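You operate a simulated robot arm through the tools that you are given. There is no shell and no other tool. Be economical: measure what you need, move in short steps, check, and stop when the job is done.

Carry out the task below with a simulated robot arm. There is one attempt and no reset: what you move stays moved.

JOB
Lift the clear coat tray lid open.

Only the result counts: the job must be done as asked and must still hold three seconds after the hand-in. Knocking over, shifting, dropping, spilling or breaking anything else fails it. A push-on lid holds only when it is set on centred and level and pressed home; a screw cap is set on level and turned clockwise until tight.

ROBOT AND FRAMES
A 7-joint arm with a two-finger parallel gripper, fixed in place. Base frame: the origin is at the foot of the arm, x ahead of it, y to its left, z up. Readings come in cm, degrees, newtons and seconds.
With the tool pointing down near the work surface it reaches from about 30 to 70 cm from the base axis. Its first joint turns from -66.0 to 66.0 degrees. Payload 1.57 kg.
Tool frame: the origin (TCP) lies between the finger pads and is the grasp point; the fingertips stand 3 cm ahead of it; z points along the fingers, y is the line along which they close. Largest opening 11 cm; finger width 2.4, thickness 1.2; the body of the gripper, 4.8 by 11.2 cm, starts 7.8 cm behind the TCP.
Orientation is told as [roll, pitch, yaw] about the base's x, y, z axes, in that order, counted from this pose: with the fingers straight down and closing along the base's y, the tool's x points along the base's -x, its y along +y and its z along -z.

CONTROLS
- The arm moves only by the tool send_rows. Its argument "steps" is one flat list of numbers, 7 for each row, row after row: the turn, a rotation vector about the base's x, y, z in degrees, then the shift along the base's x, y, z in cm, then the closure, from 0 (fully open) to 1 (shut). In form: [rx, ry, rz, x, y, z, grip, rx, ry, rz, x, y, z, grip, ...]. A call has 1 to 20 rows; each row shifts and turns the commanded pose from where the row before left it. Each row takes 0.2 s and may step no farther than 5 cm and 8.6 degrees from the row before; otherwise, or with a gripper value out of range, the whole call is refused. A pose out of reach is approached as far as the arm can. The call stops where the force on the tool passes 40 N (or 10 N more than at its start, if that is more) or the arm is blocked; 0.2 s more then pass. Each finger travels about 10.8 cm/s and halts on what it meets, pressing with about 35 N; the grip force reading is that of the motor and also rises with nothing between the fingers. The clock runs only during rows and for 0.2 s after the last one: add rows that do not move to give the fingers time. The reply holds the time, the measured pose of the TCP, the force on the tool along the base axes, the opening and the grip force, in the units named above and with some noise.
- Cameras (640 x 400 px; columns grow to the right, rows downward): "scene" is fixed at [18.11, -41.63, 139.09]; the picture's right is [0.53, -0.85, 0.00], its down [-0.58, -0.36, -0.73] and it looks along [0.62, 0.38, -0.68] (base axes); focal length 336 px, centre (320, 200). "wrist" rides on the gripper at [-3.6, 0, -8] in the tool frame; the picture's right is [0.00, -1.00, 0.00], its down [0.97, 0.00, -0.24] and it looks along [0.24, 0.00, 0.97] (tool axes); focal length 218 px, centre (320, 200).
- snapshot(camera): a new picture of that camera. The clock stands still meanwhile.
- pixel_to_xyz(camera, pixels): for up to 12 pixels [column, row] of the newest picture of that camera ("zoom" is the newest enlarged one), the place [x, y, z] in the base frame of the surface seen there, good to about 0.3 cm. The clock stands still meanwhile.
- enlarge(camera, box): a new picture of the part [left, top, right, bottom] of that camera's present view, enlarged. The clock stands still meanwhile.
- close_job(): hands the job in; it is judged then, once.

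Go step by step. Measure first, check grasps and placings, and put right what went wrong. The budget is 60 turns and 30 pictures, counting those below and the enlarged ones. Unless the task says otherwise, let go and move clear before handing in, and close with one line.

The tools are called after "Emit:" by a JSON object that holds its "fn" and its "kwargs". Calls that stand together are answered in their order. send_rows: Moves the arm, as the interface text tells. Its arguments: {"type":"object","properties":{"steps":{"type":"array"}},"required":["steps"]} The other tools are called the same way: snapshot (camera) takes a picture; pixel_to_xyz (camera, pixels) gives the place of the surface under pixels of a picture; enlarge (camera, box) takes an enlarged picture of a part of a camera's view; close_job () hands the job in.

At the start:

```text
t: 0.0
eef_pos: [40.43, -10.78, 108.84]
orientation: [0.1, 0.1, 0.0]
contact_force: [-0.7, -0.4, 0.4]
finger_gap: 10.98
gripper_force: 0.1
```

scene: 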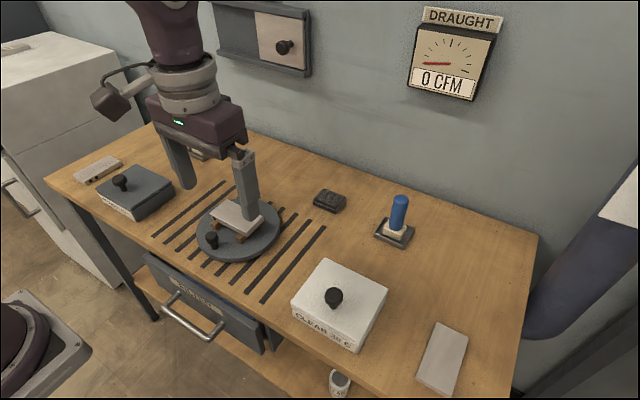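
wrist: 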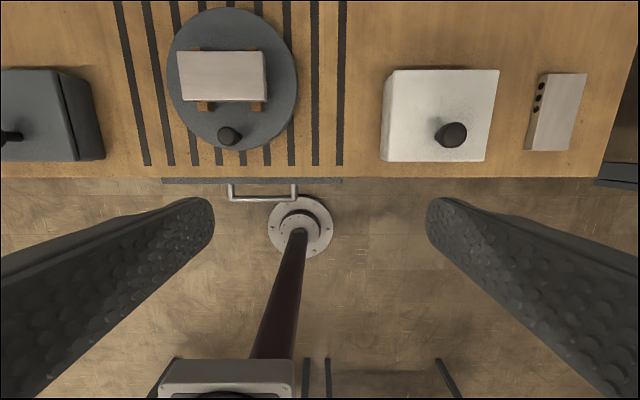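

The white box at scene (340,305) is labelled "CLEAR 30 C" with a black knob at (333,296); the dark box at (135,190) has another label. I'll enlarge both to read them.

Emit:
{"fn": "enlarge", "kwargs": {"camera": "scene", "box": [270, 240, 410, 360]}}

Emit:
{"fn": "enlarge", "kwargs": {"camera": "scene", "box": [80, 150, 200, 230]}}

Emit:
{"fn": "pixel_to_xyz", "kwargs": {"camera": "scene", "pixels": [[333, 294], [333, 306], [325, 260], [386, 285], [294, 299], [356, 333], [352, 350], [292, 316], [388, 300], [122, 182], [150, 170], [350, 275]]}}

Emit:
{"fn": "pixel_to_xyz", "kwargs": {"camera": "wrist", "pixels": [[453, 134], [395, 72], [497, 72], [384, 158], [483, 158], [437, 140], [460, 110]]}}

```text
3.33 times, centred on (340, 300) of scene
```

zoom: 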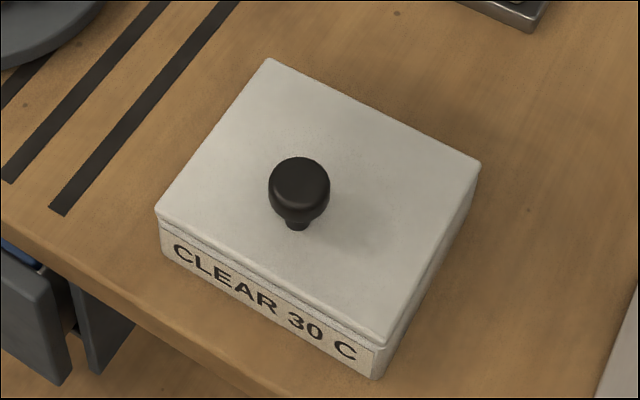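

```text
5.00 times, centred on (140, 190) of scene
```

zoom: 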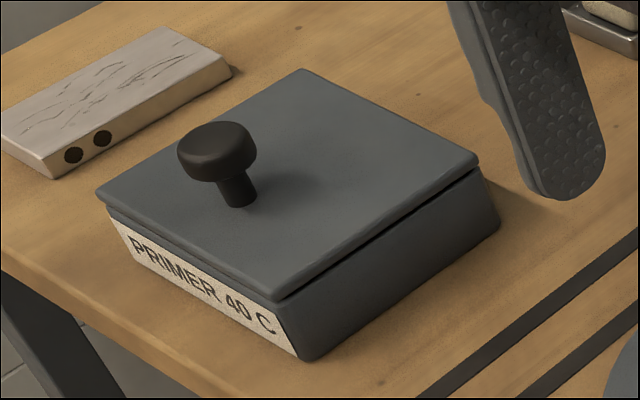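

```text
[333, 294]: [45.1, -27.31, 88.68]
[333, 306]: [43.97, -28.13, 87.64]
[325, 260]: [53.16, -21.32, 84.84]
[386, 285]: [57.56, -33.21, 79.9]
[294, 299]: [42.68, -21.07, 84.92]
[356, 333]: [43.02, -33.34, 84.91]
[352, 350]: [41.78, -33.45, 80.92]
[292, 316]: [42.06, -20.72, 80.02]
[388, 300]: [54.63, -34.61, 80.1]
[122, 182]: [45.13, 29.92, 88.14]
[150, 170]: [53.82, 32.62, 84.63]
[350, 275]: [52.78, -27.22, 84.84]
```

```text
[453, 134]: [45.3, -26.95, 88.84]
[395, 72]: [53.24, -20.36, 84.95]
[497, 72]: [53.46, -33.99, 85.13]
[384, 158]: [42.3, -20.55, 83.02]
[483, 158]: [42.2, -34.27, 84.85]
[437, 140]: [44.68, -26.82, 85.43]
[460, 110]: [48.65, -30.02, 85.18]
```

The target is the white "CLEAR 30 C" box: knob centre is about (45.2, -27.2), knob top z 88.7, lid top z 84.9, and the hinge is presumably at the back, x≈53.5. I'll move above the knob with the fingers tilted forward, so the tool can follow the opening arc.

Emit:
{"fn": "send_rows", "kwargs": {"steps": [0, -7.5, 0, 0.6, -2.8, -1.6, 0, 0, -7.5, 0, 0.6, -2.8, -1.6, 0, 0, -7.5, 0, 0.6, -2.7, -1.6, 0, 0, -7.5, 0, 0.6, -2.7, -1.6, 0, 0, -7.5, 0, 0.6, -2.7, -1.6, 0, 0, -7.5, 0, 0.6, -2.7, -1.6, 0, 0, 0, 0, 0, 0, 0, 0, 0, 0, 0, 0, 0, 0, 0]}}

Emit:
{"fn": "snapshot", "kwargs": {"camera": "wrist"}}

```text
t: 1.8
eef_pos: [43.96, -27.16, 99.16]
orientation: [0.1, -45.1, -0.2]
contact_force: [0.3, 0.5, 0.6]
finger_gap: 11.0
gripper_force: 0.1
```

```text
25 pictures are left
```

wrist: 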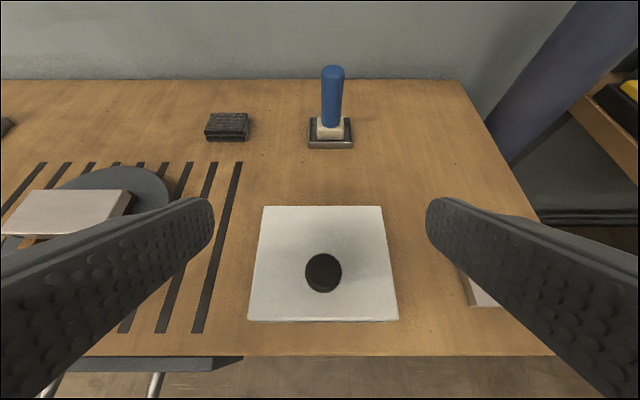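

The knob sits centred between the fingers (pixel 323,272). I'll lower to it while measuring the brush stand and wall clearance behind the box.

Emit:
{"fn": "pixel_to_xyz", "kwargs": {"camera": "wrist", "pixels": [[323, 268], [332, 90], [330, 143], [330, 60], [228, 125], [320, 210]]}}

Emit:
{"fn": "send_rows", "kwargs": {"steps": [0, 0, 0, 0.2, 0, -3, 0, 0, 0, 0, 0.2, 0, -3, 0, 0, 0, 0, 0.2, 0, -2.4, 0, 0, 0, 0, 0.2, 0, -2.3, 0, 0, 0, 0, 0, 0, 0, 0, 0, 0, 0, 0, 0, 0, 0]}}

Emit:
{"fn": "snapshot", "kwargs": {"camera": "scene"}}

```text
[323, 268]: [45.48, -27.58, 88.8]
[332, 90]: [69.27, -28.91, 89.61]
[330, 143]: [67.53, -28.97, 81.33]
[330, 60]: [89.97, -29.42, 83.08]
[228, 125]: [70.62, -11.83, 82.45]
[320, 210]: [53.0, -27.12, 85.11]
```

```text
t: 3.2
eef_pos: [44.75, -27.28, 88.52]
orientation: [0.0, -45.0, 0.0]
contact_force: [0.0, 0.7, -0.5]
finger_gap: 10.99
gripper_force: 0.1
```

```text
24 pictures are left
```

scene: 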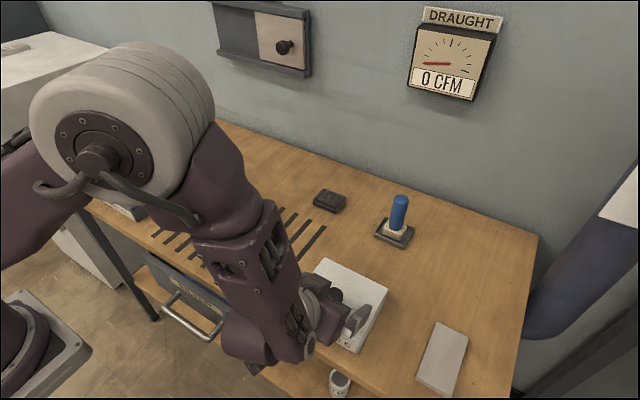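

The TCP is at the knob without contact, and the brush stand (x≈68) is well behind the hinge. Closing now.

Emit:
{"fn": "send_rows", "kwargs": {"steps": [0, 0, 0, 0, 0, 0, 1, 0, 0, 0, 0, 0, 0, 1, 0, 0, 0, 0, 0, 0, 1, 0, 0, 0, 0, 0, 0, 1, 0, 0, 0, 0, 0, 0, 1]}}

Emit:
{"fn": "snapshot", "kwargs": {"camera": "wrist"}}

```text
t: 4.4
eef_pos: [44.9, -27.44, 88.67]
orientation: [-0.2, -45.0, -0.2]
contact_force: [8.6, -34.2, -5.5]
finger_gap: 3.12
gripper_force: 40.2
```

```text
23 pictures are left
```

wrist: 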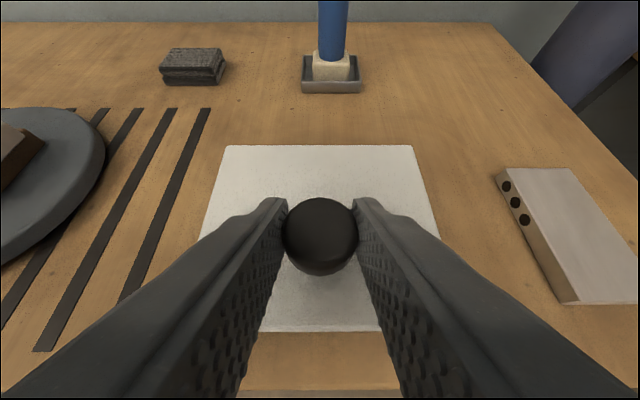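

The knob is gripped (gap 3.1), but a -34 N side force says I'm slightly off-centre. I'll shift a little toward -y to relieve it.

Emit:
{"fn": "send_rows", "kwargs": {"steps": [0, 0, 0, 0, -0.15, 0, 1, 0, 0, 0, 0, -0.1, 0, 1]}}

```text
t: 5.0
eef_pos: [44.98, -27.43, 88.59]
orientation: [0.1, -45.1, 0.0]
contact_force: [6.2, -27.4, 0.5]
finger_gap: 3.15
gripper_force: 39.9
```

Emit:
{"fn": "send_rows", "kwargs": {"steps": [0, 0, 0, 0, -0.2, 0, 1, 0, 0, 0, 0, -0.2, 0, 1]}}

```text
t: 5.6
eef_pos: [44.84, -27.51, 88.41]
orientation: [0.5, -45.1, 0.0]
contact_force: [1.0, 2.2, 1.9]
finger_gap: 3.13
gripper_force: 40.5
```

The side load is gone. Now I'll start the opening arc with a 10° test.

Emit:
{"fn": "send_rows", "kwargs": {"steps": [0, 3, 0, 0.31, 0, 0.72, 1, 0, 3, 0, 0.37, 0, 0.69, 1, 0, 0, 0, 0, 0, 0, 1]}}

Emit:
{"fn": "snapshot", "kwargs": {"camera": "wrist"}}

```text
t: 6.4
eef_pos: [45.46, -27.58, 89.92]
orientation: [0.3, -38.8, 0.0]
contact_force: [-5.2, 27.8, -14.3]
finger_gap: 3.15
gripper_force: 40.3
```

```text
22 pictures are left
```

wrist: 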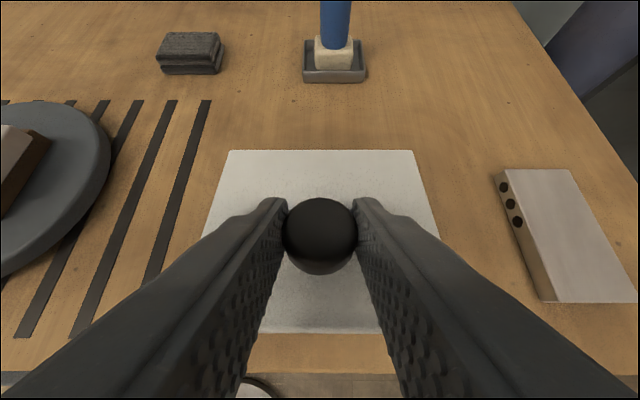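

The tool rose 1.4 cm with the knob still held; the side force has flipped to +28 N, so I'll ease back a bit and look from the scene camera.

Emit:
{"fn": "send_rows", "kwargs": {"steps": [0, 0, 0, 0, 0.18, 0, 1, 0, 0, 0, 0, 0, 0, 1]}}

Emit:
{"fn": "enlarge", "kwargs": {"camera": "scene", "box": [270, 240, 410, 360]}}

```text
t: 7.0
eef_pos: [45.64, -27.46, 89.96]
orientation: [0.0, -38.9, 0.0]
contact_force: [-1.0, 26.0, -14.8]
finger_gap: 3.14
gripper_force: 40.3
```

```text
3.33 times, centred on (340, 300) of scene
```

zoom: 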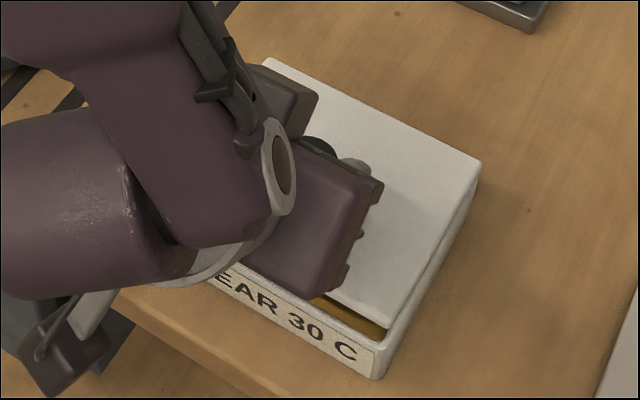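

The lid is opening on a rear hinge, with its front edge up. I'll continue the arc to about 40° while correcting y.

Emit:
{"fn": "send_rows", "kwargs": {"steps": [0, 3, 0, 0.46, 0.1, 0.68, 1, 0, 3, 0, 0.52, 0.1, 0.63, 1, 0, 3, 0, 0.57, 0, 0.59, 1, 0, 3, 0, 0.62, 0, 0.54, 1, 0, 3, 0, 0.65, 0, 0.49, 1, 0, 3, 0, 0.7, 0, 0.43, 1, 0, 0, 0, 0, 0, 0, 1]}}

Emit:
{"fn": "snapshot", "kwargs": {"camera": "wrist"}}

```text
t: 8.6
eef_pos: [48.94, -27.43, 93.52]
orientation: [0.0, -21.0, 0.0]
contact_force: [-18.7, 0.4, 5.3]
finger_gap: 3.11
gripper_force: 40.0
```

```text
20 pictures are left
```

wrist: 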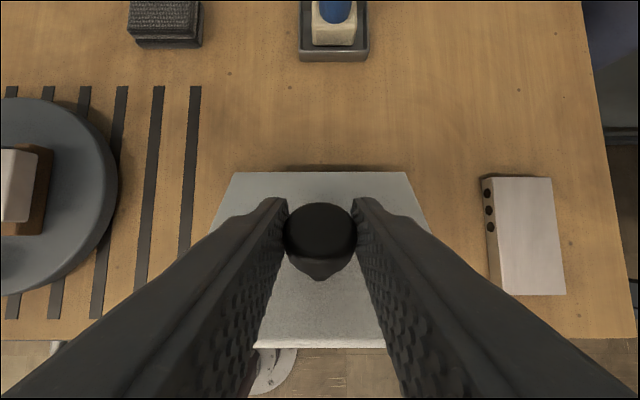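

The lid is at roughly 40° with the grip holding (gap 3.1). Continuing the arc to about 70°, moving slightly outward to relieve the radial load.

Emit:
{"fn": "send_rows", "kwargs": {"steps": [0, 3, 0, 0.66, 0, 0.5, 1, 0, 3, 0, 0.73, 0, 0.32, 1, 0, 3, 0, 0.77, 0, 0.25, 1, 0, 3, 0, 0.79, 0, 0.16, 1, 0, 3, 0, 0.8, 0, 0.1, 1, 0, 3, 0, 0.8, 0, 0.02, 1, 0, 0, 0, 0, 0, 0, 1]}}

Emit:
{"fn": "snapshot", "kwargs": {"camera": "scene"}}

```text
t: 10.2
eef_pos: [53.53, -27.47, 94.82]
orientation: [-0.1, -3.1, -0.1]
contact_force: [-13.6, -9.7, 17.1]
finger_gap: 3.09
gripper_force: 40.2
```

```text
19 pictures are left
```

scene: 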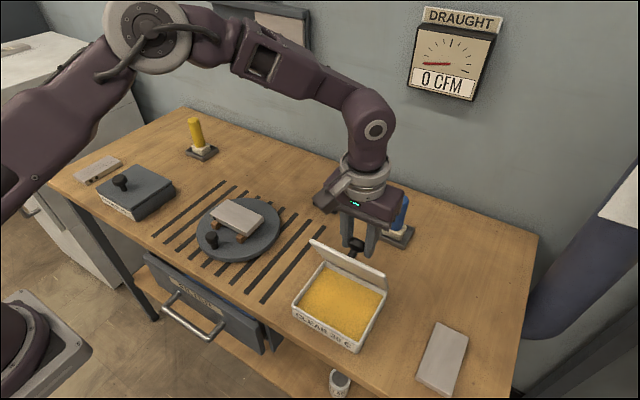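

The lid is standing around 70° with the powder exposed and nothing disturbed. I'll continue past vertical toward about 105°, watching for a hinge stop.

Emit:
{"fn": "send_rows", "kwargs": {"steps": [0, 3, 0, 0.79, 0, 0.15, 1, 0, 3, 0, 0.77, 0, -0.05, 1, 0, 3, 0, 0.77, 0, -0.15, 1, 0, 3, 0, 0.74, 0, -0.25, 1, 0, 3, 0, 0.72, 0, -0.31, 1, 0, 3, 0, 0.69, 0, -0.37, 1, 0, 2, 0, 0.6, 0, -0.4, 1, 0, 0, 0, 0, 0, 0, 1]}}

Emit:
{"fn": "snapshot", "kwargs": {"camera": "scene"}}

```text
t: 11.5
eef_pos: [57.05, -27.53, 94.25]
orientation: [-0.7, 12.5, 0.0]
contact_force: [1.4, -5.8, -3.3]
finger_gap: 3.14
gripper_force: 40.2
out of reach, approached as far as the arm can: row 6
stopped in row 6: the force on the tool passed its limit (the readings are from after the stop); the commanded pose is now the measured one
```

```text
18 pictures are left
```

scene: 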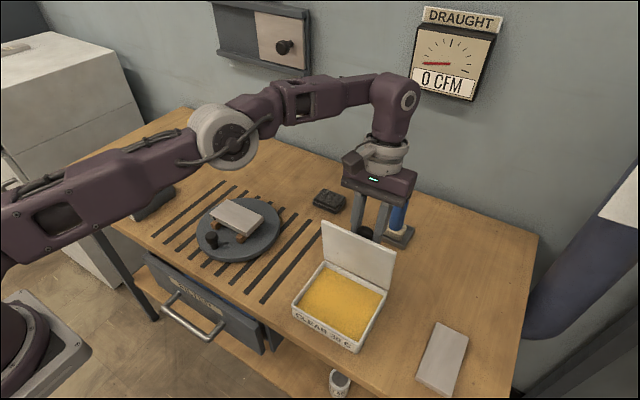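

The row stopped on a reach limit, with the lid near vertical. I'll measure its angle from the lid face at its top and bottom edges.

Emit:
{"fn": "enlarge", "kwargs": {"camera": "scene", "box": [270, 180, 430, 360]}}

Emit:
{"fn": "pixel_to_xyz", "kwargs": {"camera": "scene", "pixels": [[327, 228], [325, 255], [355, 243], [355, 260], [355, 272], [388, 258], [385, 280]]}}

```text
2.22 times, centred on (350, 270) of scene
```

zoom: 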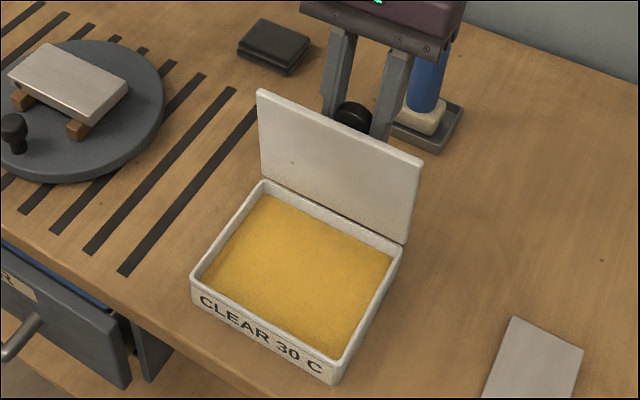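

```text
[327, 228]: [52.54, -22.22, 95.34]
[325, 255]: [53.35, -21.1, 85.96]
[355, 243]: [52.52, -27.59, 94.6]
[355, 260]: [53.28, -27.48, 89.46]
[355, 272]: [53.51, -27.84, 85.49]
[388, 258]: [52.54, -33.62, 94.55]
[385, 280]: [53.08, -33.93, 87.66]
```

The lid face leans about 5° forward (x 53.5 at the bottom, 52.5 at the top), so it's around 85°. Untilting the tool gains reach, so I'll push on past vertical.

Emit:
{"fn": "send_rows", "kwargs": {"steps": [0, -3, 0, 0, 0, 0, 1, 0, -3, 0, 0.72, 0, -0.22, 1, 0, -3, 0, 0.7, 0, -0.28, 1, 0, -3, 0, 0.68, 0, -0.35, 1, 0, 0, 0, 0.65, 0, -0.4, 1, 0, 0, 0, 0, 0, 0, 1]}}

Emit:
{"fn": "enlarge", "kwargs": {"camera": "scene", "box": [270, 180, 430, 360]}}

Emit:
{"fn": "pixel_to_xyz", "kwargs": {"camera": "zoom", "pixels": [[300, 120], [300, 190], [400, 160], [400, 230], [340, 140], [340, 200]]}}

```text
t: 12.9
eef_pos: [59.71, -27.33, 93.04]
orientation: [-0.8, 0.5, 0.1]
contact_force: [-26.6, -3.8, 21.9]
finger_gap: 3.12
gripper_force: 39.9
```

```text
2.22 times, centred on (350, 270) of scene
```

zoom: 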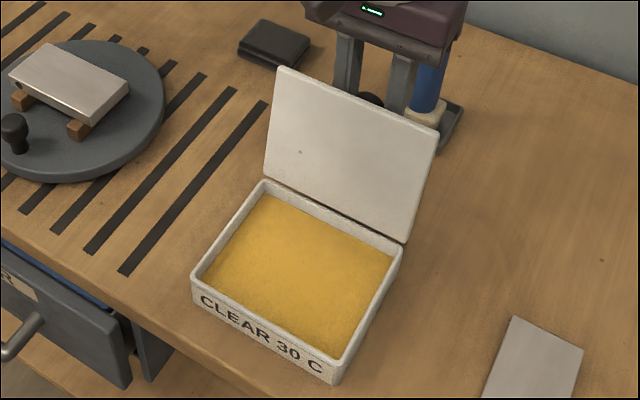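

```text
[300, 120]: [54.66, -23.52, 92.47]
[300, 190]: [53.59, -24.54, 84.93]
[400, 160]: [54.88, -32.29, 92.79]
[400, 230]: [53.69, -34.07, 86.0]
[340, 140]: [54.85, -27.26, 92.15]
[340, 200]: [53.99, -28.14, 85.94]
```

The lid now leans back about 9° past vertical. I'll nudge a little further to see whether there's a stop.

Emit:
{"fn": "send_rows", "kwargs": {"steps": [0, -1, 0, 0.5, 0, -0.2, 1, 0, -1, 0, 0.5, 0, -0.3, 1, 0, 0, 0, 0, 0, 0, 1]}}

Emit:
{"fn": "enlarge", "kwargs": {"camera": "scene", "box": [270, 180, 430, 360]}}

Emit:
{"fn": "pixel_to_xyz", "kwargs": {"camera": "zoom", "pixels": [[300, 120], [300, 185], [400, 160], [400, 230], [340, 140], [340, 200]]}}

```text
t: 13.7
eef_pos: [60.58, -27.65, 92.56]
orientation: [-0.8, -1.4, 0.1]
contact_force: [-32.0, -6.0, 22.0]
finger_gap: 3.09
gripper_force: 40.0
```

```text
2.22 times, centred on (350, 270) of scene
```

zoom: 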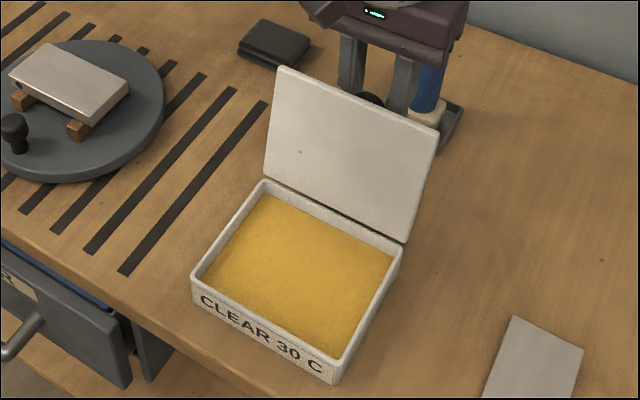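

```text
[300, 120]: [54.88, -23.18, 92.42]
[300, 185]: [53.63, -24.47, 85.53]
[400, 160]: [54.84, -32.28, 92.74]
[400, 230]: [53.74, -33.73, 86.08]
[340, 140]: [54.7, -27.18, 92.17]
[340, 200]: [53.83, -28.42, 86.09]
```

The lid didn't move further, so it's at its stop (~100°), past vertical. I'll relax the load slightly, then release.

Emit:
{"fn": "send_rows", "kwargs": {"steps": [0, 0, 0, -0.4, 0, 0.2, 1, 0, 0, 0, 0, 0, 0, 0.85, 0, 0, 0, 0, 0, 0, 0.6, 0, 0, 0, 0, 0, 0, 0.3, 0, 0, 0, 0, 0, 0, 0, 0, 0, 0, 0, 0, 0, 0]}}

Emit:
{"fn": "snapshot", "kwargs": {"camera": "scene"}}

Emit:
{"fn": "snapshot", "kwargs": {"camera": "wrist"}}

```text
t: 15.1
eef_pos: [60.38, -27.53, 92.46]
orientation: [-0.7, -1.5, 0.2]
contact_force: [0.0, 0.1, -0.4]
finger_gap: 11.0
gripper_force: 0.0
```

```text
14 pictures are left
```

scene: 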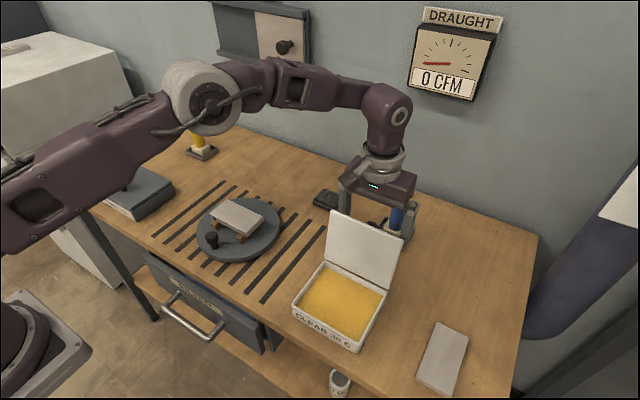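

```text
13 pictures are left
```

wrist: 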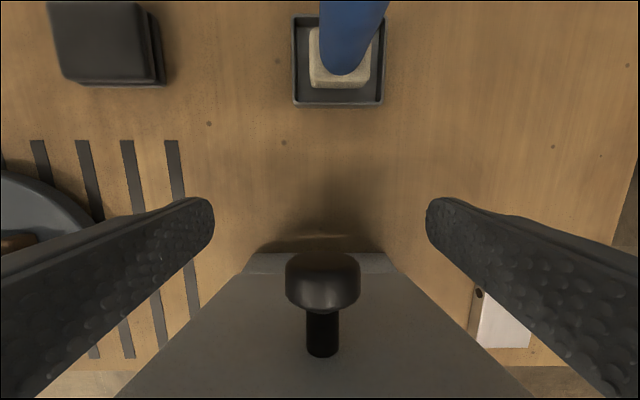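

The lid stays open on its own and the fingers are free of it. I'll go straight up and then back.

Emit:
{"fn": "send_rows", "kwargs": {"steps": [0, 0, 0, 0, 0, 2, 0, 0, 0, 0, 0, 0, 3, 0, 0, 0, 0, 0, 0, 3, 0, 0, 0, 0, -1, 0, 3, 0, 0, 0, 0, -3, 3, 1, 0, 0, 0, 0, -4, 4, 0, 0, 0, 0, 0, -4, 4, 0, 0, 0, 0, 0, 0, 0, 0, 0, 0, 0, 0, 0, 0, 0, 0]}}

Emit:
{"fn": "snapshot", "kwargs": {"camera": "scene"}}

```text
refused: row 6 steps farther than a row can; nothing moved
```

```text
12 pictures are left
```

scene: 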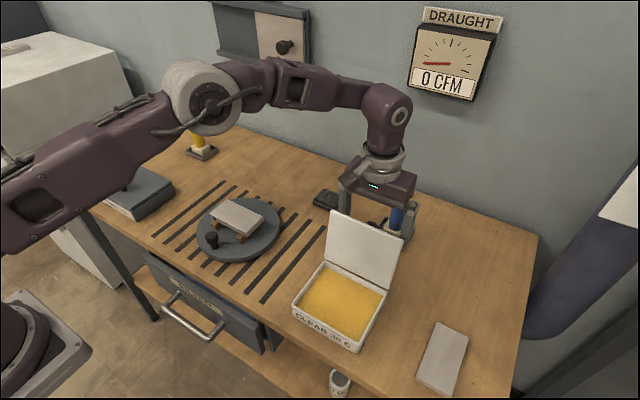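

That call was refused because a row was too long, and nothing moved. I'll send it again with shorter rows.

Emit:
{"fn": "send_rows", "kwargs": {"steps": [0, 0, 0, 0, 0, 2, 0, 0, 0, 0, 0, 0, 3, 0, 0, 0, 0, 0, 0, 3, 0, 0, 0, 0, -1, 0, 3, 0, 0, 0, 0, -3, 2, 1, 0, 0, 0, 0, -3, 3, 0, 0, 0, 0, 0, -3, 3, 0, 0, 0, 0, 0, 0, 0, 0, 0, 0, 0, 0, 0, 0, 0, 0]}}

Emit:
{"fn": "snapshot", "kwargs": {"camera": "scene"}}

```text
t: 17.1
eef_pos: [50.51, -19.52, 104.67]
orientation: [-0.8, -1.5, 0.1]
contact_force: [0.3, -0.2, 0.0]
finger_gap: 11.0
gripper_force: 0.1
```

```text
11 pictures are left
```

scene: 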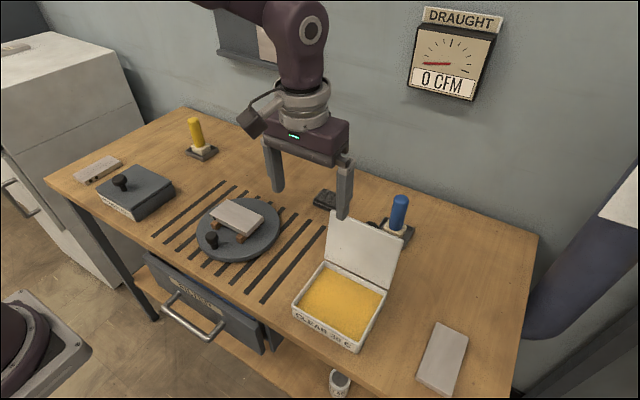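

The lid stands open past vertical, the tray is where it was (front label corners near pixels 292,316 and 352,350), nothing else has moved and the arm is clear. Handing in.

Emit:
{"fn": "close_job", "kwargs": {}}

```text
The job is handed in.
```

The clear coat tray lid ("CLEAR 30 C") is open, resting against its hinge stop at about 100°. The gripper has let go and moved clear, and nothing else was disturbed.
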